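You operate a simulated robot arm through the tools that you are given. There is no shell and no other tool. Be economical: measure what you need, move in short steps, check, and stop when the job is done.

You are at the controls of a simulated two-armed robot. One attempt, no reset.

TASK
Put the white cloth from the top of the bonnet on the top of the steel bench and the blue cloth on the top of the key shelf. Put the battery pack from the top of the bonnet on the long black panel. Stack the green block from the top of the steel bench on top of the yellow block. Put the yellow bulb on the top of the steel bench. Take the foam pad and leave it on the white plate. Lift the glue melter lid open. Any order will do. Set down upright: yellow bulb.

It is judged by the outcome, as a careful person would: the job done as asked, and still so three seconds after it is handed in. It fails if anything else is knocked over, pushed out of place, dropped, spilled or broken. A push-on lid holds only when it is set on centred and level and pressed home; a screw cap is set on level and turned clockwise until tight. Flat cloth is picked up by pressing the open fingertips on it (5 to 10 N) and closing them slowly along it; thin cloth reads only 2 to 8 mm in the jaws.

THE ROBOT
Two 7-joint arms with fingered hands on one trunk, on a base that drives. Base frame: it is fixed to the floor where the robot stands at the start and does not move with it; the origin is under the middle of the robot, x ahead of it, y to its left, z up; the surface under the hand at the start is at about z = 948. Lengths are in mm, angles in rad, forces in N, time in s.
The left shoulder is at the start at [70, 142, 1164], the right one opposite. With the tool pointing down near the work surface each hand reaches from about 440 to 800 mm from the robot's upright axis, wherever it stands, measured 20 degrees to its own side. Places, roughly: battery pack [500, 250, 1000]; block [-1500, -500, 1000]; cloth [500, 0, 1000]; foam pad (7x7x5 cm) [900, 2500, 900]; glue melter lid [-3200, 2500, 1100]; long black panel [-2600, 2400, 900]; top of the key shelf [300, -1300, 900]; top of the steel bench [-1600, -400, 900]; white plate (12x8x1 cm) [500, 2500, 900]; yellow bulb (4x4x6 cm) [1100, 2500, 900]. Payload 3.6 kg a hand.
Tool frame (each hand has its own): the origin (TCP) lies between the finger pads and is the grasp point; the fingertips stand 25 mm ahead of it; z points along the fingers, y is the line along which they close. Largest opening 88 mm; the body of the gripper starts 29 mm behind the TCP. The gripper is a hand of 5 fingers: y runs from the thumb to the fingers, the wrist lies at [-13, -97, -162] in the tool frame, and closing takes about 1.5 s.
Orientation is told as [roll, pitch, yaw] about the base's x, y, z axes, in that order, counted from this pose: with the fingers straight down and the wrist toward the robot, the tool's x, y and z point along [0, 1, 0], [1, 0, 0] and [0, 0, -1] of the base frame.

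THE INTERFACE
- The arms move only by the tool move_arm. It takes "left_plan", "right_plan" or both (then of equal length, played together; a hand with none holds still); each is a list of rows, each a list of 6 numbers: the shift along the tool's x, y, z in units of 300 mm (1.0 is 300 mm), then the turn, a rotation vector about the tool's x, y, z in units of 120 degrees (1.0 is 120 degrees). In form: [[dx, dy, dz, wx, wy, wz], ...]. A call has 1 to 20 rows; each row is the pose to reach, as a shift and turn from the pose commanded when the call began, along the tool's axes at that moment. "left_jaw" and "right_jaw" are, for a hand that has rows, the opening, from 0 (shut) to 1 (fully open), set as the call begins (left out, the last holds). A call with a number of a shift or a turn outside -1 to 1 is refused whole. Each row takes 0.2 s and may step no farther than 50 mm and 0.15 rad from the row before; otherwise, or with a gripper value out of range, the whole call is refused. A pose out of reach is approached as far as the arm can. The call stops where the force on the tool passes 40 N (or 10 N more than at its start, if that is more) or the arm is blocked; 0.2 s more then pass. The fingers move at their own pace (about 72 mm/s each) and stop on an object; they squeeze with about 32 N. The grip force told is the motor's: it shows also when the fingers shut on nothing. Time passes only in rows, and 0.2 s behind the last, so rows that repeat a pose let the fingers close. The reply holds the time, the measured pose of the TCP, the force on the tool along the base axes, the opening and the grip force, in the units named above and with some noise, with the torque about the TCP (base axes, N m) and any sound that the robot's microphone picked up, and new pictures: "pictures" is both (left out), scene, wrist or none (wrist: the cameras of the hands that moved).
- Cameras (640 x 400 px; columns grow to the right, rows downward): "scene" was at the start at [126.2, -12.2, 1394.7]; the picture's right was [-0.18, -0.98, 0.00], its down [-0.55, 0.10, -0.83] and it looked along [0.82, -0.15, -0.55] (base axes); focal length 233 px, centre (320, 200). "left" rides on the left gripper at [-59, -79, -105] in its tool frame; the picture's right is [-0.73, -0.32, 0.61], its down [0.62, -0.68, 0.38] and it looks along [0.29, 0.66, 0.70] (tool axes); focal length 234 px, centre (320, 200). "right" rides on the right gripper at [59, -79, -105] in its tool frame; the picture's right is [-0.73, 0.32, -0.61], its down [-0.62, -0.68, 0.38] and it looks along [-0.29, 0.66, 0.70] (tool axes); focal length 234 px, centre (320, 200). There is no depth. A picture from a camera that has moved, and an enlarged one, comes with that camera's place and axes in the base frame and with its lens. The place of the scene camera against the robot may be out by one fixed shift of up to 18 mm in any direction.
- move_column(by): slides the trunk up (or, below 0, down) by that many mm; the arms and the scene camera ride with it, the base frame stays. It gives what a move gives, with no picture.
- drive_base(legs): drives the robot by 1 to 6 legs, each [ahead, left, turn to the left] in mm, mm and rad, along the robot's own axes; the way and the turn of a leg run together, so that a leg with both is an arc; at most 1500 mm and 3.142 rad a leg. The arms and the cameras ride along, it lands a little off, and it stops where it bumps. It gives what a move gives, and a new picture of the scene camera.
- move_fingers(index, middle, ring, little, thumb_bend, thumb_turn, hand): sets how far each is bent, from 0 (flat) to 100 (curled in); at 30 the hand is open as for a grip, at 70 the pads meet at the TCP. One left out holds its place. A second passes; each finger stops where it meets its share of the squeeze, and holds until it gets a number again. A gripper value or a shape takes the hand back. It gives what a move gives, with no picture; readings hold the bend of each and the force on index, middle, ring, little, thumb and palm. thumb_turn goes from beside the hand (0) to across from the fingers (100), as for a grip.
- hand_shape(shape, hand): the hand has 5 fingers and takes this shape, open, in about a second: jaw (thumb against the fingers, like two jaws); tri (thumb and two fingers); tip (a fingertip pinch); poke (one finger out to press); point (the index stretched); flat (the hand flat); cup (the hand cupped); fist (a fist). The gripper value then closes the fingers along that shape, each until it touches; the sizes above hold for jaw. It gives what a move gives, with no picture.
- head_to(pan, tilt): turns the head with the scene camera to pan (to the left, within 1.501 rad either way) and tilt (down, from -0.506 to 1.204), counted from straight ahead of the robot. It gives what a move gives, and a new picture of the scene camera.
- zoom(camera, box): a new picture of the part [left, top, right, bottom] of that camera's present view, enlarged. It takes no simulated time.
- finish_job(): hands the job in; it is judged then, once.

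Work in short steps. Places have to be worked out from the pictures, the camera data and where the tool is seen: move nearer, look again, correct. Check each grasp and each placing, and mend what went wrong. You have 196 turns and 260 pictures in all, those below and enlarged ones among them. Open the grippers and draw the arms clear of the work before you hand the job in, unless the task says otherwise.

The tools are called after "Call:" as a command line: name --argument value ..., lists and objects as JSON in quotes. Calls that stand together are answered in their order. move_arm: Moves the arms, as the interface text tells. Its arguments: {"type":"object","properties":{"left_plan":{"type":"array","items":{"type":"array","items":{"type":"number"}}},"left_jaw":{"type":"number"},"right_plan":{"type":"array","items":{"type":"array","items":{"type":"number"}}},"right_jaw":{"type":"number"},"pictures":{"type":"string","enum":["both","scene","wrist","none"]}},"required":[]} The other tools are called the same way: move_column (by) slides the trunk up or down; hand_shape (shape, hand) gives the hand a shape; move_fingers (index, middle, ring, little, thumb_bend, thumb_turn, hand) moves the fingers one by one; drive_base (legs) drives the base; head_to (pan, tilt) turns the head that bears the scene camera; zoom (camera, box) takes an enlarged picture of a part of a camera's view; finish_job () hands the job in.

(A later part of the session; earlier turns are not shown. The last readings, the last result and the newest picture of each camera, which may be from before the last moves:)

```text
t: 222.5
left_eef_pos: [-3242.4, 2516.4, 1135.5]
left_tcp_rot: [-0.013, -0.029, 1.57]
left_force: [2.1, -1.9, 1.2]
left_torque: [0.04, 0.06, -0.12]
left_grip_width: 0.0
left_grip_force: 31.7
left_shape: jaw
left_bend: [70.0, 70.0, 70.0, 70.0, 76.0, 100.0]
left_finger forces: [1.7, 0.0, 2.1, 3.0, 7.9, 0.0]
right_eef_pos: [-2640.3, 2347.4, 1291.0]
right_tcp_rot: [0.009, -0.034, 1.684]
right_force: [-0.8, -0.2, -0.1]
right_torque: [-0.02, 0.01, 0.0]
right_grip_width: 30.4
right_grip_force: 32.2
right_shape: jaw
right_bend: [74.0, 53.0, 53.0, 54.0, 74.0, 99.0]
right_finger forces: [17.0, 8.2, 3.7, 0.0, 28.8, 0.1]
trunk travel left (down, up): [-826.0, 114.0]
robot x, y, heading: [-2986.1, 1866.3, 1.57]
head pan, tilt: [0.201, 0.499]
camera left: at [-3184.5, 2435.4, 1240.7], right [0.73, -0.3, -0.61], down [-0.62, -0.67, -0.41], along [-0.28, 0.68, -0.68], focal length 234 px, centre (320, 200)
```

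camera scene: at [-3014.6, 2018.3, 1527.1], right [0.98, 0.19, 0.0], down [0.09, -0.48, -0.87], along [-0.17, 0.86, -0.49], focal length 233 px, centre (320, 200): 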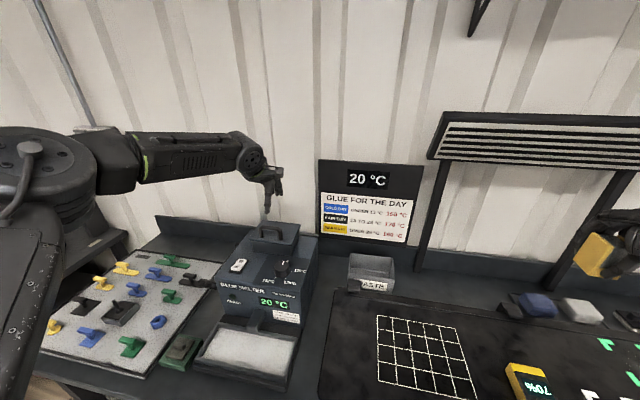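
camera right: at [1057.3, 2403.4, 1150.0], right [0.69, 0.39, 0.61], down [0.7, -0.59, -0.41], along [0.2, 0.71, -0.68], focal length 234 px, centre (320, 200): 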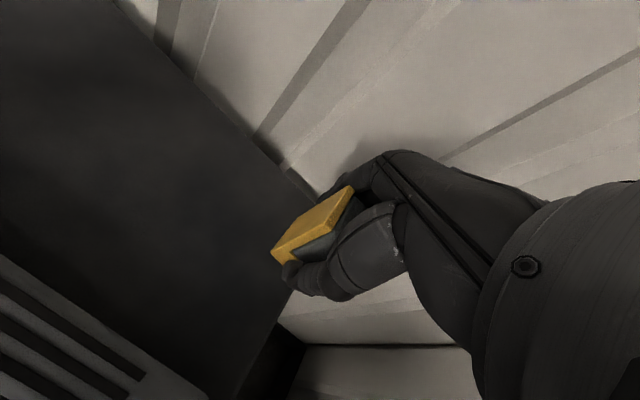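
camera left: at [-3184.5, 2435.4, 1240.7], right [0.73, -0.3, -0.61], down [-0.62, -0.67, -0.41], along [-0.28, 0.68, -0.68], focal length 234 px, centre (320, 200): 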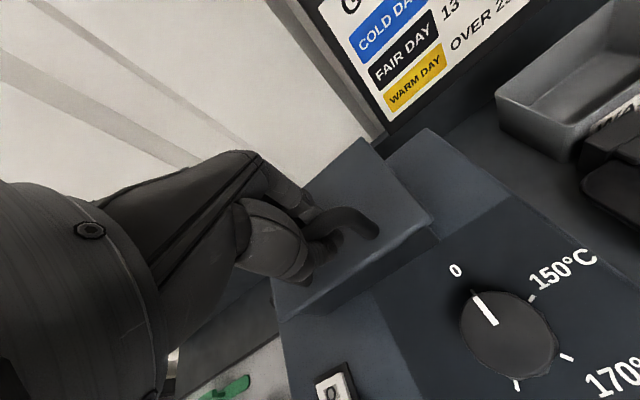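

The fingers have closed under the bar, hooking it — good for lifting. Lift along the hinge arc to ~30°.

Call:
move_arm --left_plan '[[0, 0.01, -0.03, 0, 0, 0], [0, 0.022, -0.055, 0, 0, 0], [0, 0.046, -0.085, 0, 0, 0], [0, 0.077, -0.115, 0, 0, 0], [0, 0.108, -0.138, 0, 0, 0], [0, 0.108, -0.138, 0, 0, 0]]'

Call:
zoom --camera "scene" --box '[184, 150, 376, 270]'

```text
t: 223.9
left_eef_pos: [-3242.3, 2551.7, 1174.2]
left_tcp_rot: [-0.014, -0.027, 1.571]
left_force: [2.0, 4.4, -8.7]
left_torque: [-0.11, -0.14, -0.1]
left_grip_width: 0.0
left_grip_force: 31.7
left_shape: jaw
left_bend: [70.0, 70.0, 70.0, 70.0, 76.0, 100.0]
left_finger forces: [4.8, 0.0, 4.5, 2.0, 2.4, 0.0]
right_eef_pos: [-2640.1, 2349.2, 1289.5]
right_tcp_rot: [0.014, -0.03, 1.683]
right_force: [0.6, 0.1, 0.2]
right_torque: [0.0, 0.01, -0.01]
right_grip_width: 30.3
right_grip_force: 32.0
right_shape: jaw
right_bend: [74.0, 53.0, 53.0, 54.0, 74.0, 99.0]
right_finger forces: [17.0, 8.1, 3.7, 0.0, 28.9, 0.0]
trunk travel left (down, up): [-826.0, 114.0]
robot x, y, heading: [-2982.1, 1866.4, 1.571]
head pan, tilt: [0.201, 0.499]
camera scene: at [-3015.0, 2011.8, 1527.8], right [0.98, 0.19, 0.0], down [0.09, -0.47, -0.88], along [-0.17, 0.86, -0.48], focal length 233 px, centre (320, 200)
camera left: at [-3185.3, 2470.1, 1279.7], right [0.73, -0.31, -0.61], down [-0.62, -0.67, -0.41], along [-0.28, 0.67, -0.68], focal length 234 px, centre (320, 200)
```

scene: 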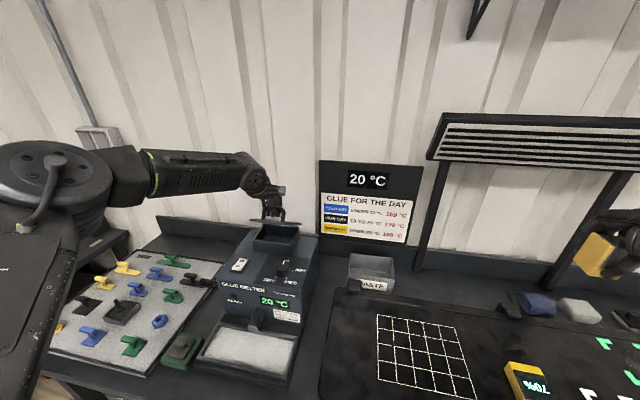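
left: 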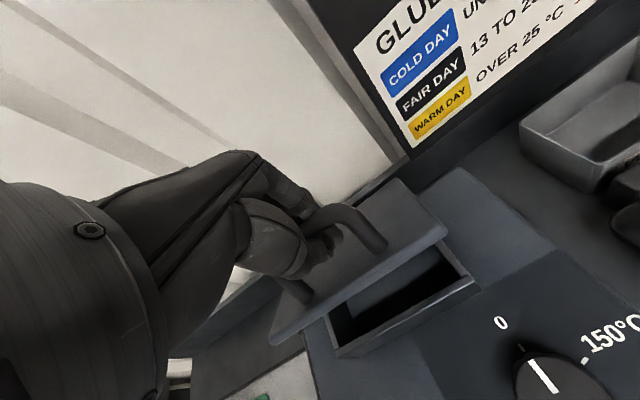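

```text
3.33 times, centred on (280, 210) of scene
camera zoom: at [-3015.0, 2011.8, 1527.8], right [0.98, 0.19, 0.0], down [0.09, -0.47, -0.88], along [-0.17, 0.86, -0.48], focal length 778 px, centre (453, 167)
```

zoom: 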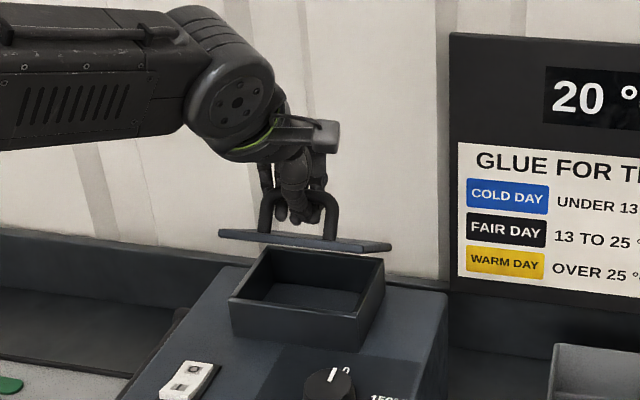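

Lid is opening on its hinge. Continue the arc to ~60°.

Call:
move_arm --left_plan '[[0, 0.037, -0.02, 0, 0, 0], [0, 0.073, -0.036, 0, 0, 0], [0, 0.113, -0.046, 0, 0, 0], [0, 0.153, -0.051, 0, 0, 0], [0, 0.153, -0.051, 0, 0, 0]]'

Call:
zoom --camera "scene" --box '[184, 150, 376, 270]'

```text
t: 225.1
left_eef_pos: [-3246.0, 2578.2, 1189.3]
left_tcp_rot: [-0.012, -0.022, 1.571]
left_force: [10.7, 5.3, -27.6]
left_torque: [-0.13, -0.17, -0.16]
left_grip_width: 0.0
left_grip_force: 32.3
left_shape: jaw
left_bend: [70.0, 70.0, 70.0, 70.0, 76.0, 100.0]
left_finger forces: [8.6, 1.2, 6.0, 1.8, 0.2, 0.0]
left hand out of reach, approached as far as the arm can: row 3, 4, 5
right_eef_pos: [-2639.5, 2353.0, 1287.8]
right_tcp_rot: [0.014, -0.025, 1.682]
right_force: [0.4, -0.2, -1.0]
right_torque: [-0.01, 0.01, -0.01]
right_grip_width: 30.2
right_grip_force: 31.7
right_shape: jaw
right_bend: [74.0, 53.0, 53.0, 54.0, 74.0, 99.0]
right_finger forces: [17.1, 8.1, 3.8, 0.0, 28.8, 0.0]
trunk travel left (down, up): [-826.0, 114.0]
robot x, y, heading: [-2984.6, 1865.0, 1.564]
head pan, tilt: [0.201, 0.499]
camera scene: at [-3013.1, 2016.7, 1527.2], right [0.98, 0.19, 0.0], down [0.09, -0.48, -0.88], along [-0.17, 0.86, -0.48], focal length 233 px, centre (320, 200)
camera left: at [-3187.9, 2498.1, 1294.4], right [0.73, -0.31, -0.61], down [-0.62, -0.67, -0.41], along [-0.28, 0.67, -0.68], focal length 234 px, centre (320, 200)
```

scene: 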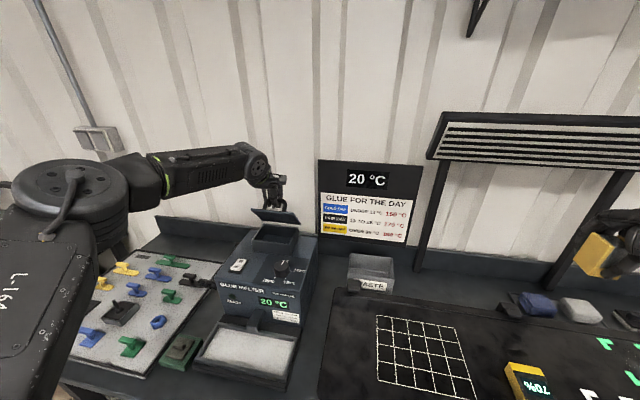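
left: 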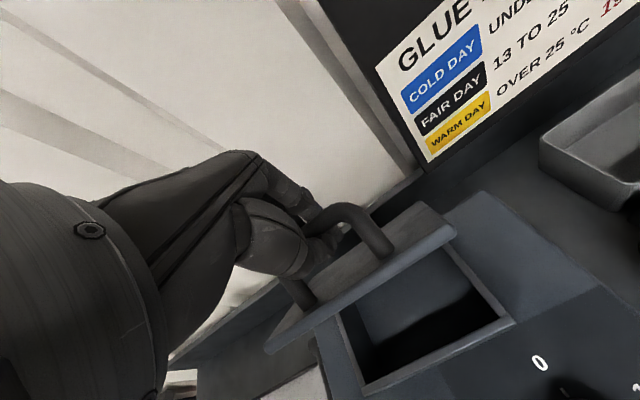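

```text
3.33 times, centred on (280, 210) of scene
camera zoom: at [-3013.1, 2016.7, 1527.2], right [0.98, 0.19, 0.0], down [0.09, -0.48, -0.88], along [-0.17, 0.86, -0.48], focal length 778 px, centre (453, 167)
```

zoom: 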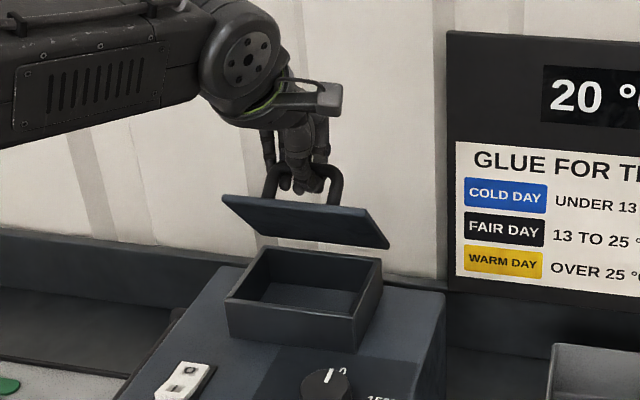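

Arm is at full reach with the lid at ~40°. A base move of 35 mm ahead follows the arc closely, so do that.

Call:
drive_base --legs '[[35, 0, 0]]'

Call:
zoom --camera "scene" --box '[184, 150, 376, 270]'

```text
t: 226.0
left_eef_pos: [-3247.9, 2608.6, 1191.9]
left_tcp_rot: [-0.014, -0.026, 1.571]
left_force: [9.9, -2.2, -25.6]
left_torque: [-0.1, -0.15, -0.12]
left_grip_width: 0.0
left_grip_force: 31.9
left_shape: jaw
left_bend: [70.0, 70.0, 70.0, 70.0, 76.0, 100.0]
left_finger forces: [7.3, 2.9, 4.4, 1.1, 34.3, 0.0]
right_eef_pos: [-2640.9, 2382.8, 1290.3]
right_tcp_rot: [0.012, -0.031, 1.685]
right_force: [0.1, 0.0, -1.2]
right_torque: [0.02, -0.01, 0.01]
right_grip_width: 29.9
right_grip_force: 31.7
right_shape: jaw
right_bend: [74.0, 53.0, 53.0, 54.0, 74.0, 99.0]
right_finger forces: [17.0, 8.2, 3.7, 0.0, 28.9, 0.1]
trunk travel left (down, up): [-826.0, 114.0]
robot x, y, heading: [-2984.8, 1899.9, 1.567]
head pan, tilt: [0.201, 0.499]
camera scene: at [-3014.5, 2044.7, 1527.8], right [0.98, 0.19, 0.0], down [0.09, -0.47, -0.88], along [-0.17, 0.86, -0.48], focal length 233 px, centre (320, 200)
```

scene: 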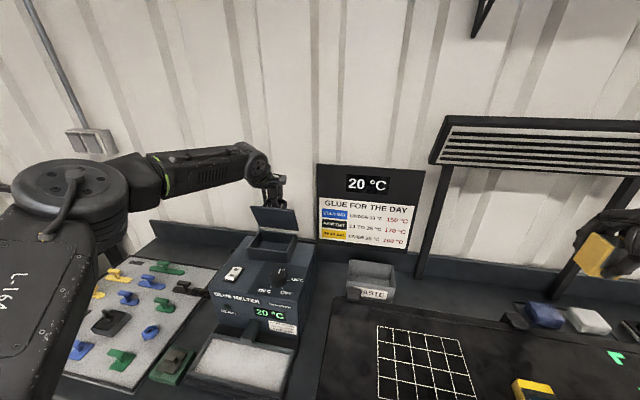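

```text
3.33 times, centred on (280, 210) of scene
camera zoom: at [-3014.5, 2044.7, 1527.8], right [0.98, 0.19, 0.0], down [0.09, -0.47, -0.88], along [-0.17, 0.86, -0.48], focal length 778 px, centre (453, 167)
```

zoom: 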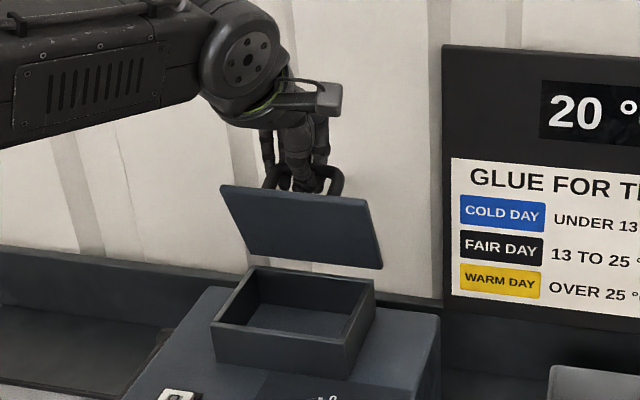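

Lid is ~65° open. Continue 30 mm more.

Call:
drive_base --legs '[[28, 0, 0]]'

Call:
zoom --camera "scene" --box '[184, 150, 376, 270]'

Call:
zoom --camera "left" --box '[0, 0, 640, 400]'

```text
t: 227.2
left_eef_pos: [-3248.8, 2633.6, 1187.7]
left_tcp_rot: [-0.01, -0.016, 1.57]
left_force: [0.6, -3.3, -12.3]
left_torque: [0.01, -0.06, -0.11]
left_grip_width: 0.1
left_grip_force: 32.1
left_shape: jaw
left_bend: [70.0, 70.0, 70.0, 70.0, 76.0, 100.0]
left_finger forces: [5.8, 2.7, 4.2, 0.8, 38.4, 0.0]
right_eef_pos: [-2641.6, 2409.2, 1291.1]
right_tcp_rot: [0.013, -0.033, 1.684]
right_force: [-1.1, -0.6, 0.0]
right_torque: [0.02, -0.02, -0.01]
right_grip_width: 30.4
right_grip_force: 32.4
right_shape: jaw
right_bend: [74.0, 53.0, 53.0, 54.0, 74.0, 99.0]
right_finger forces: [17.0, 8.2, 3.6, 0.0, 28.8, 0.1]
trunk travel left (down, up): [-826.0, 114.0]
robot x, y, heading: [-2983.5, 1929.1, 1.57]
head pan, tilt: [0.201, 0.499]
stopped in leg 1: the force on the tool passed its limit at 43 N (the readings are from after the stop); the commanded pose is now the measured one
camera scene: at [-3014.6, 2071.5, 1528.5], right [0.98, 0.19, 0.0], down [0.09, -0.47, -0.88], along [-0.17, 0.86, -0.48], focal length 233 px, centre (320, 200)
```

scene: 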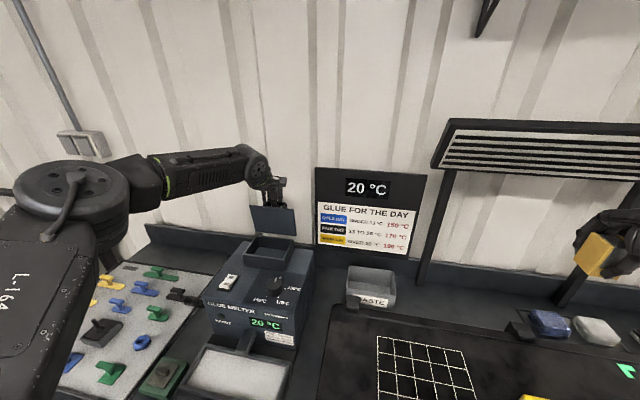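

```text
3.33 times, centred on (280, 210) of scene
camera zoom: at [-3014.6, 2071.5, 1528.5], right [0.98, 0.19, 0.0], down [0.09, -0.47, -0.88], along [-0.17, 0.86, -0.48], focal length 778 px, centre (453, 167)
```

zoom: 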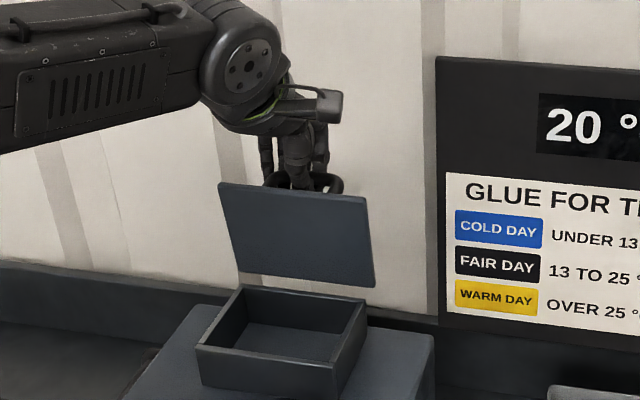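

```text
1.00 times, centred on (320, 200) of left (not enlarged: the box is as wide or as high as the picture)
camera zoom: at [-3189.4, 2553.3, 1293.2], right [0.73, -0.31, -0.6], down [-0.62, -0.68, -0.4], along [-0.28, 0.67, -0.69], focal length 234 px, centre (320, 200)
```

zoom: 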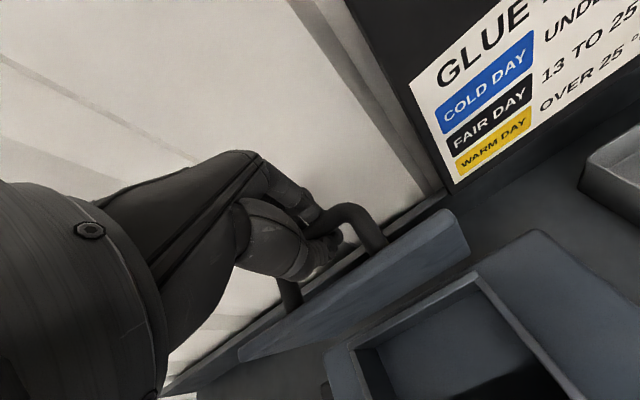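

Lid at ~80°. Lower the hand slightly and push a bit further.

Call:
move_arm --left_plan '[[0, 0.01, 0.01, 0, 0, 0], [0, 0.02, 0.025, 0, 0, 0], [0, 0.03, 0.035, 0, 0, 0], [0, 0.05, 0.045, 0, 0, 0]]' --pictures "none"

Call:
drive_base --legs '[[22, 0, 0]]'

Call:
zoom --camera "scene" --box '[184, 150, 376, 270]'

Call:
zoom --camera "left" --box '[0, 0, 640, 400]'

```text
t: 228.2
left_eef_pos: [-3250.9, 2632.9, 1180.2]
left_tcp_rot: [-0.009, -0.019, 1.571]
left_force: [0.9, 0.7, 0.3]
left_torque: [-0.03, 0.02, -0.01]
left_grip_width: 0.0
left_grip_force: 32.4
left_shape: jaw
left_bend: [70.0, 70.0, 70.0, 70.0, 76.0, 100.0]
left_finger forces: [1.3, 0.0, 1.0, 0.0, 1.9, 0.0]
left hand out of reach, approached as far as the arm can: row 1, 2, 3, 4
right_eef_pos: [-2639.0, 2409.5, 1289.9]
right_tcp_rot: [0.014, -0.032, 1.684]
right_force: [0.5, 0.3, -0.7]
right_torque: [0.02, -0.04, 0.01]
right_grip_width: 30.2
right_grip_force: 32.0
right_shape: jaw
right_bend: [74.0, 53.0, 53.0, 54.0, 74.0, 99.0]
right_finger forces: [16.9, 8.2, 3.6, 0.0, 28.9, 0.1]
trunk travel left (down, up): [-826.0, 114.0]
robot x, y, heading: [-2984.3, 1926.3, 1.567]
head pan, tilt: [0.201, 0.499]
```

```text
t: 229.0
left_eef_pos: [-3251.5, 2649.9, 1180.2]
left_tcp_rot: [-0.011, -0.017, 1.572]
left_force: [4.1, -14.6, -28.7]
left_torque: [0.09, -0.05, -0.03]
left_grip_width: 0.0
left_grip_force: 31.5
left_shape: jaw
left_bend: [70.0, 70.0, 70.0, 70.0, 75.0, 100.0]
left_finger forces: [2.2, 3.1, 1.8, 0.0, 56.3, 0.1]
right_eef_pos: [-2642.8, 2425.7, 1294.3]
right_tcp_rot: [0.011, -0.037, 1.684]
right_force: [0.0, 0.0, -0.1]
right_torque: [0.02, 0.05, -0.02]
right_grip_width: 30.1
right_grip_force: 32.2
right_shape: jaw
right_bend: [74.0, 53.0, 53.0, 54.0, 74.0, 99.0]
right_finger forces: [17.0, 8.2, 3.6, 0.0, 28.9, 0.0]
trunk travel left (down, up): [-826.0, 114.0]
robot x, y, heading: [-2986.0, 1949.7, 1.565]
head pan, tilt: [0.201, 0.499]
camera scene: at [-3015.7, 2087.1, 1528.5], right [0.98, 0.19, 0.0], down [0.09, -0.47, -0.88], along [-0.17, 0.86, -0.48], focal length 233 px, centre (320, 200)
```

scene: 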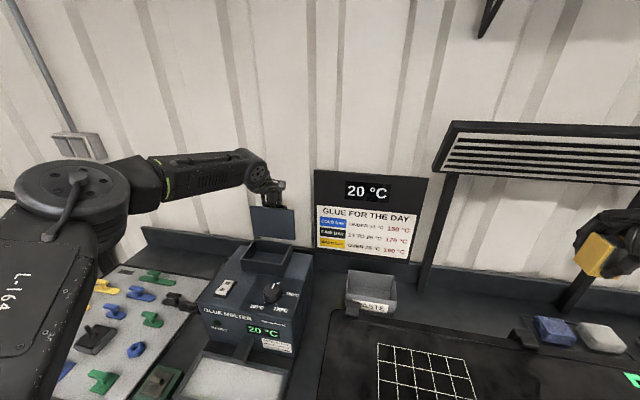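

```text
3.33 times, centred on (280, 210) of scene
camera zoom: at [-3015.7, 2087.1, 1528.5], right [0.98, 0.19, 0.0], down [0.09, -0.47, -0.88], along [-0.17, 0.86, -0.48], focal length 778 px, centre (453, 167)
```

zoom: 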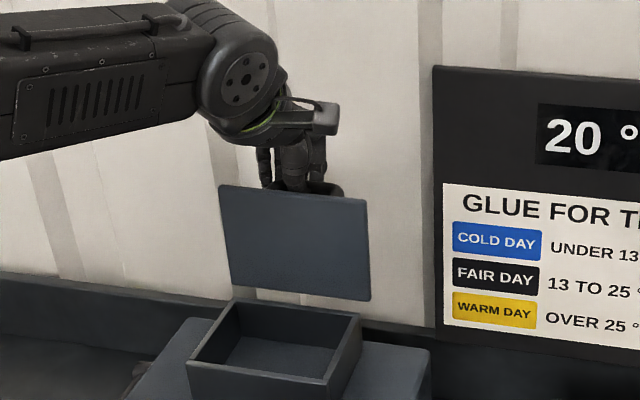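

```text
1.00 times, centred on (320, 200) of left (not enlarged: the box is as wide or as high as the picture)
camera zoom: at [-3193.1, 2568.9, 1285.7], right [0.73, -0.31, -0.6], down [-0.62, -0.67, -0.4], along [-0.28, 0.67, -0.69], focal length 234 px, centre (320, 200)
```

zoom: 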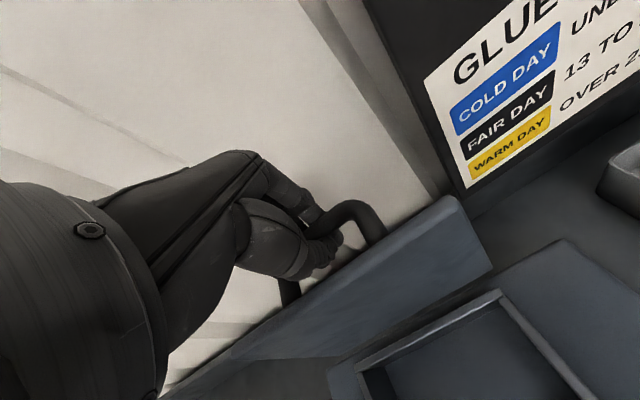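

Lid is near vertical and resisting (likely at its stop). Release carefully: open the fingers partly, keep the thumb mostly in place.

Call:
move_fingers --hand "left" --index 48 --middle 48 --ring 48 --little 48 --thumb_bend 64

Call:
zoom --camera "left" --box '[0, 0, 640, 400]'

Call:
zoom --camera "scene" --box '[184, 150, 376, 270]'

```text
t: 230.0
left_eef_pos: [-3250.5, 2654.2, 1178.8]
left_tcp_rot: [-0.011, -0.013, 1.573]
left_force: [-0.3, 0.2, -0.6]
left_torque: [0.0, 0.0, 0.0]
left_grip_width: 27.9
left_grip_force: 0.4
left_shape: fingers
left_bend: [48.0, 48.0, 48.0, 48.0, 64.0, 100.0]
left_finger forces: [0.1, 0.0, 0.0, 0.0, 0.2, 0.0]
right_eef_pos: [-2640.0, 2429.7, 1290.6]
right_tcp_rot: [0.013, -0.033, 1.683]
right_force: [0.5, 0.7, 0.1]
right_torque: [0.02, 0.0, 0.0]
right_grip_width: 30.2
right_grip_force: 32.1
right_shape: jaw
right_bend: [74.0, 53.0, 53.0, 54.0, 74.0, 99.0]
right_finger forces: [17.0, 8.2, 3.6, 0.1, 28.9, 0.0]
trunk travel left (down, up): [-826.0, 114.0]
robot x, y, heading: [-2984.8, 1946.2, 1.566]
head pan, tilt: [0.201, 0.499]
```

```text
1.00 times, centred on (320, 200) of left (not enlarged: the box is as wide or as high as the picture)
camera zoom: at [-3191.6, 2573.4, 1283.9], right [0.73, -0.31, -0.6], down [-0.62, -0.68, -0.4], along [-0.28, 0.67, -0.69], focal length 234 px, centre (320, 200)
```

zoom: 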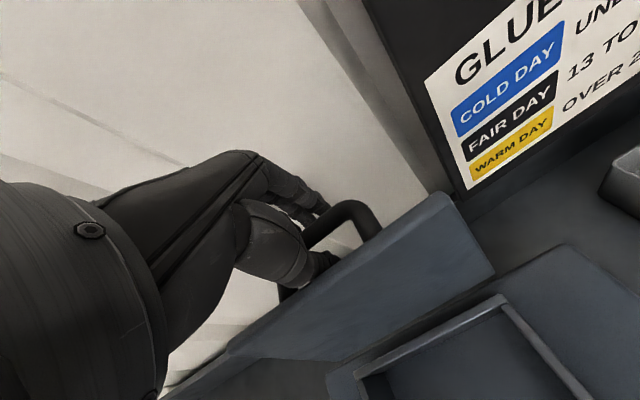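

```text
3.33 times, centred on (280, 210) of scene
camera zoom: at [-3013.9, 2092.5, 1528.3], right [0.98, 0.19, 0.0], down [0.09, -0.47, -0.88], along [-0.17, 0.86, -0.48], focal length 778 px, centre (453, 167)
```

zoom: 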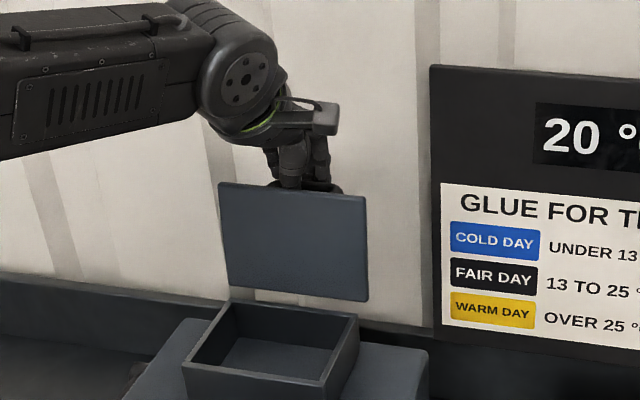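

Lid stays by itself with no load on the hand. Lift the hand straight up slowly.

Call:
move_column --by 25

Call:
zoom --camera "scene" --box '[184, 150, 376, 270]'

```text
t: 230.7
left_eef_pos: [-3250.0, 2653.3, 1204.0]
left_tcp_rot: [-0.01, -0.013, 1.572]
left_force: [-0.4, 0.2, 0.6]
left_torque: [0.0, 0.01, 0.03]
left_grip_width: 27.7
left_grip_force: 0.5
left_shape: fingers
left_bend: [48.0, 48.0, 48.0, 48.0, 64.0, 100.0]
left_finger forces: [0.0, 0.1, 0.1, 0.1, 0.3, 0.1]
right_eef_pos: [-2640.3, 2428.7, 1316.5]
right_tcp_rot: [0.013, -0.033, 1.685]
right_force: [-0.1, 0.5, -1.2]
right_torque: [0.0, 0.0, 0.02]
right_grip_width: 30.1
right_grip_force: 32.4
right_shape: jaw
right_bend: [74.0, 53.0, 53.0, 54.0, 74.0, 99.0]
right_finger forces: [17.0, 8.1, 3.6, 0.0, 28.9, 0.0]
trunk travel left (down, up): [-851.0, 89.0]
robot x, y, heading: [-2985.2, 1948.8, 1.558]
head pan, tilt: [0.201, 0.499]
```

```text
3.33 times, centred on (280, 210) of scene
camera zoom: at [-3014.1, 2092.0, 1553.4], right [0.98, 0.19, 0.0], down [0.09, -0.47, -0.88], along [-0.17, 0.86, -0.48], focal length 778 px, centre (453, 167)
```

zoom: 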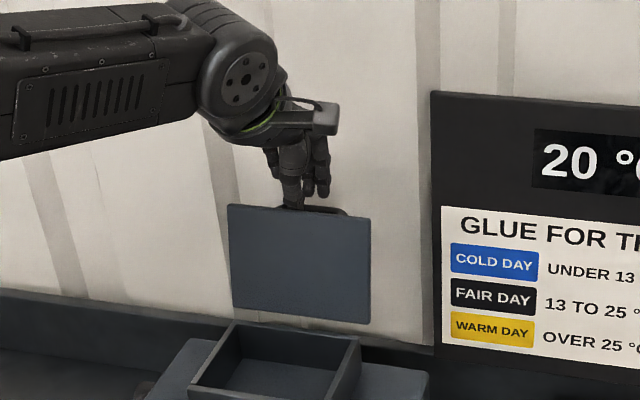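

Free. Raise a further 60 mm, then back the robot away.

Call:
move_column --by 65

Call:
drive_base --legs '[[-330, 0, 0]]'

Call:
zoom --camera "scene" --box '[216, 150, 408, 270]'

```text
t: 231.8
left_eef_pos: [-3249.2, 2653.2, 1268.3]
left_tcp_rot: [-0.011, -0.014, 1.571]
left_force: [-0.5, 0.2, 0.8]
left_torque: [0.0, 0.0, -0.04]
left_grip_width: 27.9
left_grip_force: 0.0
left_shape: fingers
left_bend: [48.0, 48.0, 48.0, 48.0, 64.0, 100.0]
left_finger forces: [0.0, 0.1, 0.0, 0.0, 0.0, 0.1]
right_eef_pos: [-2639.1, 2430.5, 1380.4]
right_tcp_rot: [0.012, -0.032, 1.685]
right_force: [-0.6, -0.6, -0.3]
right_torque: [0.01, -0.02, -0.01]
right_grip_width: 30.1
right_grip_force: 31.9
right_shape: jaw
right_bend: [74.0, 53.0, 53.0, 54.0, 74.0, 99.0]
right_finger forces: [16.9, 8.1, 3.5, 0.0, 28.9, 0.0]
trunk travel left (down, up): [-916.0, 24.0]
robot x, y, heading: [-2986.9, 1953.2, 1.569]
head pan, tilt: [0.201, 0.499]
```

```text
t: 233.9
left_eef_pos: [-3250.8, 2332.2, 1267.6]
left_tcp_rot: [-0.01, -0.012, 1.567]
left_force: [0.3, 0.3, -0.4]
left_torque: [-0.02, 0.01, 0.0]
left_grip_width: 28.5
left_grip_force: 0.1
left_shape: fingers
left_bend: [48.0, 48.0, 48.0, 48.0, 64.0, 100.0]
left_finger forces: [0.0, 0.0, 0.0, 0.0, 0.1, 0.0]
right_eef_pos: [-2641.4, 2107.7, 1379.3]
right_tcp_rot: [0.013, -0.031, 1.681]
right_force: [0.4, 0.3, -1.6]
right_torque: [-0.02, 0.02, 0.01]
right_grip_width: 30.4
right_grip_force: 32.2
right_shape: jaw
right_bend: [74.0, 53.0, 53.0, 54.0, 74.0, 99.0]
right_finger forces: [17.0, 8.2, 3.5, 0.0, 28.8, 0.0]
trunk travel left (down, up): [-916.0, 24.0]
robot x, y, heading: [-2986.9, 1625.7, 1.557]
head pan, tilt: [0.201, 0.499]
camera scene: at [-3016.0, 1771.0, 1617.9], right [0.98, 0.19, 0.0], down [0.09, -0.47, -0.88], along [-0.17, 0.86, -0.48], focal length 233 px, centre (320, 200)
```

scene: 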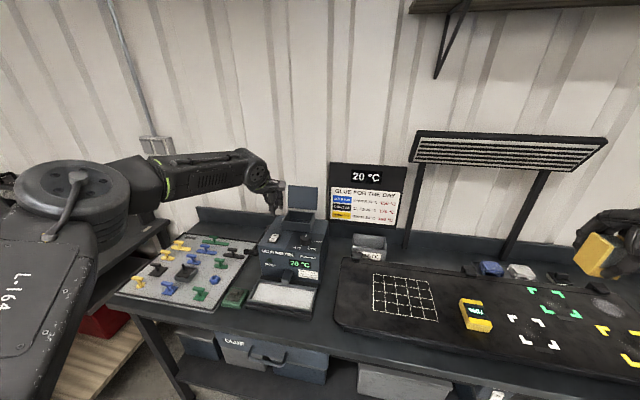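

```text
3.33 times, centred on (312, 210) of scene
camera zoom: at [-3016.0, 1771.0, 1617.9], right [0.98, 0.19, 0.0], down [0.09, -0.47, -0.88], along [-0.17, 0.86, -0.48], focal length 778 px, centre (347, 167)
```

zoom: 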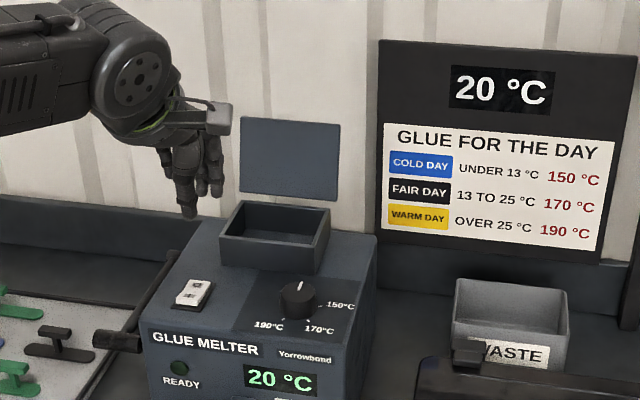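

The lid stands open on its own. Now back off fully, tuck the left hand, and lower the trunk for travel.

Call:
drive_base --legs '[[-320, 0, 0]]'

Call:
hand_shape --hand "left" --shape "jaw"

Call:
move_arm --left_plan '[[0, -0.15, 0, 0, 0, 0], [0, -0.3, 0, 0, 0, 0], [0, -0.45, 0, 0, 0, 0], [0, -0.6, 0, 0, 0, 0], [0, -0.75, 0, 0, 0, 0]]' --pictures "none"

Call:
move_column --by -210

```text
t: 236.0
left_eef_pos: [-3252.2, 2017.8, 1267.1]
left_tcp_rot: [-0.011, -0.012, 1.566]
left_force: [0.1, -0.2, -1.2]
left_torque: [-0.02, -0.02, 0.0]
left_grip_width: 28.2
left_grip_force: 0.0
left_shape: fingers
left_bend: [48.0, 48.0, 48.0, 48.0, 64.0, 100.0]
left_finger forces: [0.1, 0.1, 0.0, 0.0, 0.1, 0.0]
right_eef_pos: [-2643.8, 1793.2, 1380.0]
right_tcp_rot: [0.011, -0.032, 1.679]
right_force: [0.6, 0.8, -0.4]
right_torque: [-0.03, -0.03, 0.01]
right_grip_width: 30.2
right_grip_force: 32.3
right_shape: jaw
right_bend: [74.0, 53.0, 53.0, 54.0, 74.0, 99.0]
right_finger forces: [17.0, 8.2, 3.6, 0.0, 28.9, 0.0]
trunk travel left (down, up): [-916.0, 24.0]
robot x, y, heading: [-2993.4, 1310.5, 1.558]
head pan, tilt: [0.201, 0.499]
camera scene: at [-3018.8, 1456.5, 1618.0], right [0.98, 0.19, 0.0], down [0.09, -0.47, -0.88], along [-0.17, 0.86, -0.48], focal length 233 px, centre (320, 200)
```

scene: 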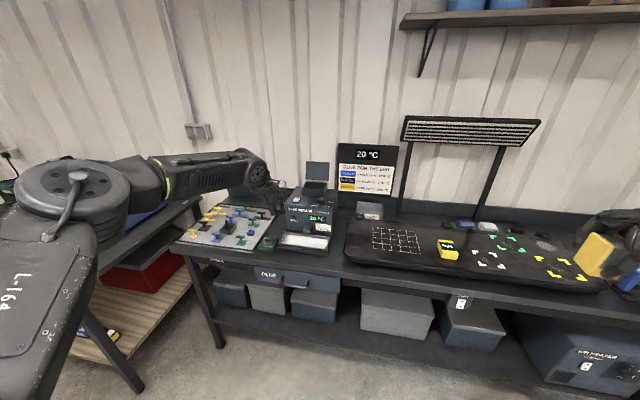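

```text
t: 236.9
left_eef_pos: [-3252.2, 2014.2, 1268.8]
left_tcp_rot: [-0.01, -0.016, 1.566]
left_force: [-0.2, -0.4, 0.1]
left_torque: [-0.01, 0.0, 0.02]
left_grip_width: 87.5
left_grip_force: 0.1
left_shape: jaw
left_bend: [30.0, 30.0, 30.0, 30.0, 30.0, 98.0]
left_finger forces: [0.0, 0.1, 0.0, 0.1, 0.1, 0.0]
right_eef_pos: [-2643.7, 1788.1, 1381.0]
right_tcp_rot: [0.013, -0.033, 1.679]
right_force: [-0.2, 0.4, 0.1]
right_torque: [0.0, 0.06, 0.0]
right_grip_width: 30.4
right_grip_force: 31.7
right_shape: jaw
right_bend: [74.0, 53.0, 53.0, 54.0, 74.0, 99.0]
right_finger forces: [17.0, 8.3, 3.6, 0.0, 28.9, 0.0]
trunk travel left (down, up): [-916.0, 24.0]
robot x, y, heading: [-2988.2, 1311.3, 1.563]
head pan, tilt: [0.201, 0.499]
```

```text
t: 238.1
left_eef_pos: [-3254.5, 1787.6, 1266.7]
left_tcp_rot: [-0.01, -0.017, 1.566]
left_force: [0.2, -0.9, 0.3]
left_torque: [0.0, 0.01, 0.01]
left_grip_width: 87.9
left_grip_force: 0.1
left_shape: jaw
left_bend: [30.0, 30.0, 30.0, 30.0, 30.0, 98.0]
left_finger forces: [0.0, 0.1, 0.0, 0.0, 0.0, 0.1]
right_eef_pos: [-2645.8, 1785.8, 1381.3]
right_tcp_rot: [0.01, -0.038, 1.679]
right_force: [0.1, 0.3, 0.2]
right_torque: [0.01, -0.05, -0.01]
right_grip_width: 30.3
right_grip_force: 32.0
right_shape: jaw
right_bend: [74.0, 53.0, 53.0, 54.0, 74.0, 99.0]
right_finger forces: [17.0, 8.1, 3.6, 0.0, 28.8, 0.1]
trunk travel left (down, up): [-916.0, 24.0]
robot x, y, heading: [-2991.6, 1309.0, 1.556]
head pan, tilt: [0.201, 0.499]
```

```text
t: 240.4
left_eef_pos: [-3252.5, 1791.9, 1056.1]
left_tcp_rot: [-0.01, -0.013, 1.566]
left_force: [0.4, -0.3, -0.2]
left_torque: [0.01, 0.01, 0.02]
left_grip_width: 87.8
left_grip_force: 0.1
left_shape: jaw
left_bend: [30.0, 30.0, 30.0, 30.0, 30.0, 98.0]
left_finger forces: [0.1, 0.1, 0.1, 0.1, 0.0, 0.1]
right_eef_pos: [-2643.2, 1788.8, 1172.0]
right_tcp_rot: [0.012, -0.033, 1.677]
right_force: [-0.2, -0.3, 0.1]
right_torque: [-0.01, -0.02, 0.01]
right_grip_width: 30.3
right_grip_force: 32.4
right_shape: jaw
right_bend: [74.0, 53.0, 53.0, 54.0, 74.0, 99.0]
right_finger forces: [17.1, 8.1, 3.5, 0.0, 28.9, 0.0]
trunk travel left (down, up): [-706.0, 234.0]
robot x, y, heading: [-2990.2, 1311.4, 1.564]
head pan, tilt: [0.201, 0.499]
```

Everything is clear. Travel: strafe right to x≈-450, then turn to face -x.

Call:
drive_base --legs '[[0, -1500, 0], [0, -1040, 0], [0, 0, 1.59]]'

Call:
head_to --pan 0.6 --tilt 0.4

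```text
t: 256.4
left_eef_pos: [-969.2, 1005.8, 1055.2]
left_tcp_rot: [-0.012, -0.013, 3.111]
left_force: [-0.1, 0.4, 0.2]
left_torque: [0.04, 0.02, 0.01]
left_grip_width: 87.7
left_grip_force: 0.0
left_shape: jaw
left_bend: [30.0, 30.0, 30.0, 30.0, 30.0, 98.0]
left_finger forces: [0.0, 0.1, 0.1, 0.0, 0.1, 0.0]
right_eef_pos: [-954.2, 1616.7, 1172.0]
right_tcp_rot: [0.012, -0.033, -3.058]
right_force: [-0.5, 0.8, 0.2]
right_torque: [0.0, -0.01, -0.01]
right_grip_width: 29.9
right_grip_force: 32.0
right_shape: jaw
right_bend: [74.0, 53.0, 53.0, 54.0, 74.0, 99.0]
right_finger forces: [17.0, 8.1, 3.5, 0.0, 28.7, 0.1]
trunk travel left (down, up): [-706.0, 234.0]
robot x, y, heading: [-480.4, 1260.5, 3.104]
head pan, tilt: [0.201, 0.499]
camera scene: at [-633.8, 1247.8, 1408.3], right [-0.17, 0.99, 0.0], down [0.47, 0.08, -0.88], along [-0.87, -0.15, -0.48], focal length 233 px, centre (320, 200)
```

scene: 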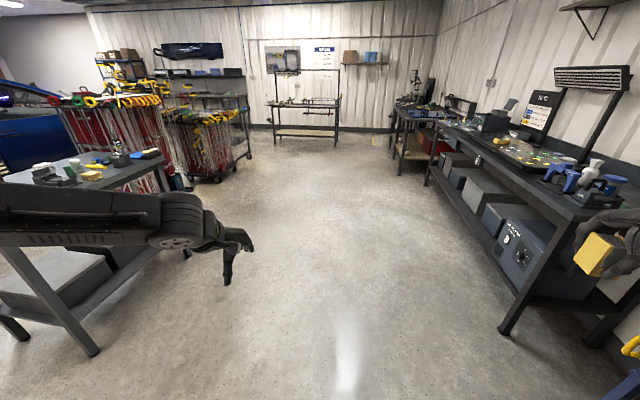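

```text
t: 257.3
left_eef_pos: [-971.2, 1005.6, 1056.0]
left_tcp_rot: [-0.011, -0.015, 3.113]
left_force: [0.0, -0.2, 0.2]
left_torque: [-0.01, -0.03, -0.02]
left_grip_width: 87.8
left_grip_force: 0.1
left_shape: jaw
left_bend: [30.0, 30.0, 30.0, 30.0, 30.0, 98.0]
left_finger forces: [0.1, 0.1, 0.0, 0.0, 0.0, 0.0]
right_eef_pos: [-954.2, 1615.5, 1171.6]
right_tcp_rot: [0.014, -0.034, -3.058]
right_force: [-0.1, 0.7, -1.3]
right_torque: [-0.02, 0.02, 0.02]
right_grip_width: 30.0
right_grip_force: 32.1
right_shape: jaw
right_bend: [74.0, 53.0, 53.0, 54.0, 74.0, 99.0]
right_finger forces: [16.9, 8.1, 3.6, 0.0, 28.7, 0.1]
trunk travel left (down, up): [-706.0, 234.0]
robot x, y, heading: [-486.7, 1257.1, 3.104]
head pan, tilt: [0.6, 0.4]
camera scene: at [-622.3, 1213.2, 1417.4], right [-0.54, 0.84, 0.0], down [0.33, 0.21, -0.92], along [-0.78, -0.49, -0.39], focal length 233 px, centre (320, 200)
```

scene: 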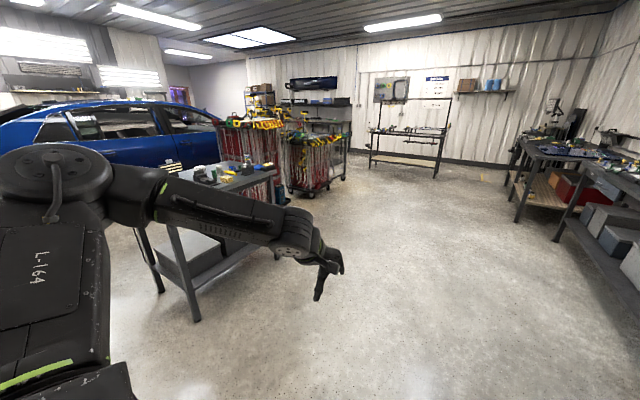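

Strafe left (towards -y) alongside the bench's right end.

Call:
drive_base --legs '[[0, 0, 0.037], [-20, 1500, 0], [0, 560, 0]]'

Call:
head_to --pan 0.0 --tilt 0.6

```text
refused: leg 2 is longer than a leg can be; nothing moved
```

```text
t: 258.3
left_eef_pos: [-970.1, 1006.3, 1055.9]
left_tcp_rot: [-0.01, -0.013, 3.111]
left_force: [0.0, -0.2, 0.8]
left_torque: [-0.02, -0.02, 0.01]
left_grip_width: 87.7
left_grip_force: 0.1
left_shape: jaw
left_bend: [30.0, 30.0, 30.0, 30.0, 30.0, 98.0]
left_finger forces: [0.0, 0.0, 0.0, 0.0, 0.1, 0.1]
right_eef_pos: [-953.6, 1615.3, 1170.9]
right_tcp_rot: [0.011, -0.033, -3.058]
right_force: [-0.2, -1.2, -0.3]
right_torque: [-0.01, 0.02, 0.01]
right_grip_width: 30.1
right_grip_force: 31.8
right_shape: jaw
right_bend: [74.0, 53.0, 53.0, 54.0, 74.0, 99.0]
right_finger forces: [16.9, 8.2, 3.6, 0.0, 28.7, 0.1]
trunk travel left (down, up): [-706.0, 234.0]
robot x, y, heading: [-480.7, 1257.7, 3.108]
head pan, tilt: [0.0, 0.6]
camera scene: at [-632.4, 1265.6, 1399.2], right [0.03, 1.0, 0.0], down [0.56, -0.02, -0.83], along [-0.82, 0.03, -0.56], focal length 233 px, centre (320, 200)
```

scene: 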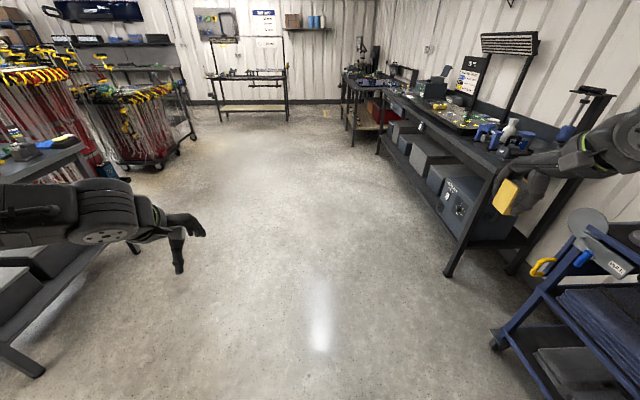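

Call:
drive_base --legs '[[0, 0, 0.035], [0, 1480, 0], [0, 600, 0]]'

Call:
head_to --pan 0.0 --tilt 0.6

```text
t: 269.0
left_eef_pos: [-951.4, -1087.2, 1056.5]
left_tcp_rot: [-0.01, -0.014, -3.122]
left_force: [-1.0, -0.2, 0.1]
left_torque: [0.01, -0.03, 0.02]
left_grip_width: 87.8
left_grip_force: 0.1
left_shape: jaw
left_bend: [30.0, 30.0, 30.0, 30.0, 30.0, 98.0]
left_finger forces: [0.0, 0.0, 0.1, 0.1, 0.0, 0.1]
right_eef_pos: [-964.8, -477.2, 1170.3]
right_tcp_rot: [0.012, -0.032, -3.007]
right_force: [0.5, 0.7, -0.7]
right_torque: [0.02, 0.02, 0.01]
right_grip_width: 30.2
right_grip_force: 31.6
right_shape: jaw
right_bend: [74.0, 53.0, 53.0, 54.0, 74.0, 99.0]
right_finger forces: [16.9, 8.1, 3.6, 0.1, 28.7, 0.1]
trunk travel left (down, up): [-706.0, 234.0]
robot x, y, heading: [-478.2, -810.6, -3.123]
head pan, tilt: [0.0, 0.6]
camera scene: at [-626.2, -809.7, 1399.2], right [-0.01, 1.0, 0.0], down [0.56, 0.01, -0.82], along [-0.82, -0.01, -0.57], focal length 233 px, centre (320, 200)
```

scene: 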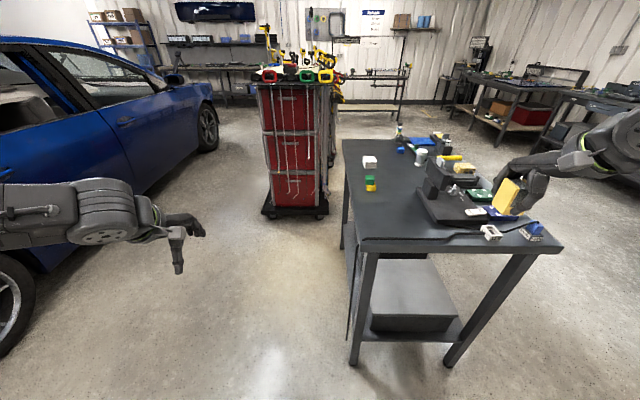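

```text
t: 269.6
left_eef_pos: [-951.3, -1087.0, 1056.3]
left_tcp_rot: [-0.01, -0.015, -3.121]
left_force: [1.3, -0.5, -0.4]
left_torque: [-0.04, -0.01, 0.01]
left_grip_width: 87.8
left_grip_force: 0.1
left_shape: jaw
left_bend: [30.0, 30.0, 30.0, 30.0, 30.0, 98.0]
left_finger forces: [0.0, 0.0, 0.1, 0.1, 0.0, 0.0]
right_eef_pos: [-964.5, -476.2, 1171.0]
right_tcp_rot: [0.011, -0.033, -3.007]
right_force: [0.1, -0.2, -0.2]
right_torque: [0.0, -0.04, 0.01]
right_grip_width: 30.1
right_grip_force: 32.3
right_shape: jaw
right_bend: [74.0, 53.0, 53.0, 54.0, 74.0, 99.0]
right_finger forces: [16.8, 8.1, 3.6, 0.0, 28.7, 0.0]
trunk travel left (down, up): [-706.0, 234.0]
robot x, y, heading: [-475.8, -813.3, -3.129]
head pan, tilt: [0.0, 0.6]
camera scene: at [-626.1, -810.3, 1399.2], right [-0.02, 1.0, 0.0], down [0.56, 0.01, -0.82], along [-0.82, -0.01, -0.57], focal length 233 px, centre (320, 200)
```

scene: 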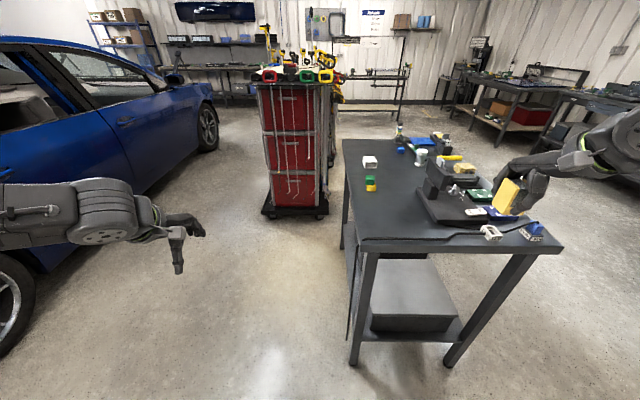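

The near bench end has clear space around (-1260,-600) between the cable and the block stack. Drive ahead 165 mm.

Call:
drive_base --legs '[[165, 0, 0]]'

Call:
head_to --pan -0.2 --tilt 0.75

```text
t: 271.0
left_eef_pos: [-1111.2, -1088.9, 1056.1]
left_tcp_rot: [-0.011, -0.016, -3.122]
left_force: [-0.3, 0.5, -0.6]
left_torque: [0.0, 0.01, -0.01]
left_grip_width: 87.6
left_grip_force: 0.0
left_shape: jaw
left_bend: [30.0, 30.0, 30.0, 30.0, 30.0, 98.0]
left_finger forces: [0.1, 0.0, 0.0, 0.0, 0.0, 0.0]
right_eef_pos: [-1124.3, -478.9, 1171.5]
right_tcp_rot: [0.014, -0.036, -3.006]
right_force: [0.4, 0.2, -1.1]
right_torque: [-0.01, -0.03, -0.01]
right_grip_width: 29.9
right_grip_force: 32.1
right_shape: jaw
right_bend: [74.0, 53.0, 53.0, 54.0, 74.0, 99.0]
right_finger forces: [16.9, 8.2, 3.6, 0.1, 28.8, 0.0]
trunk travel left (down, up): [-706.0, 234.0]
robot x, y, heading: [-638.7, -812.2, -3.129]
head pan, tilt: [0.0, 0.6]
camera scene: at [-784.9, -812.5, 1399.4], right [-0.01, 1.0, 0.0], down [0.56, 0.01, -0.83], along [-0.83, -0.01, -0.56], focal length 233 px, centre (320, 200)
```

scene: 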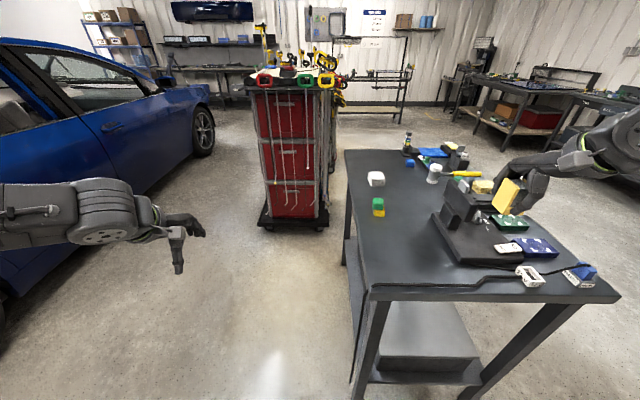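

```text
t: 271.7
left_eef_pos: [-1111.7, -1089.4, 1055.8]
left_tcp_rot: [-0.01, -0.015, -3.122]
left_force: [-0.1, -0.2, 0.2]
left_torque: [-0.05, -0.05, -0.03]
left_grip_width: 87.6
left_grip_force: 0.0
left_shape: jaw
left_bend: [30.0, 30.0, 30.0, 30.0, 30.0, 98.0]
left_finger forces: [0.0, 0.0, 0.0, 0.0, 0.0, 0.0]
right_eef_pos: [-1125.5, -479.0, 1170.3]
right_tcp_rot: [0.012, -0.034, -3.007]
right_force: [0.3, -0.1, -0.6]
right_torque: [-0.02, 0.01, 0.03]
right_grip_width: 30.3
right_grip_force: 31.8
right_shape: jaw
right_bend: [74.0, 53.0, 53.0, 54.0, 74.0, 99.0]
right_finger forces: [16.9, 8.2, 3.5, 0.1, 28.7, 0.1]
trunk travel left (down, up): [-706.0, 234.0]
robot x, y, heading: [-637.8, -811.1, -3.13]
head pan, tilt: [-0.201, 0.75]
camera scene: at [-780.7, -796.0, 1386.3], right [0.18, 0.98, 0.0], down [0.67, -0.13, -0.73], along [-0.72, 0.13, -0.68], focal length 233 px, centre (320, 200)
```

scene: 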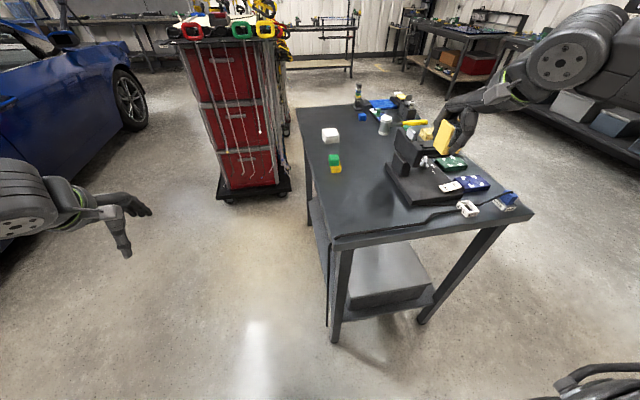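

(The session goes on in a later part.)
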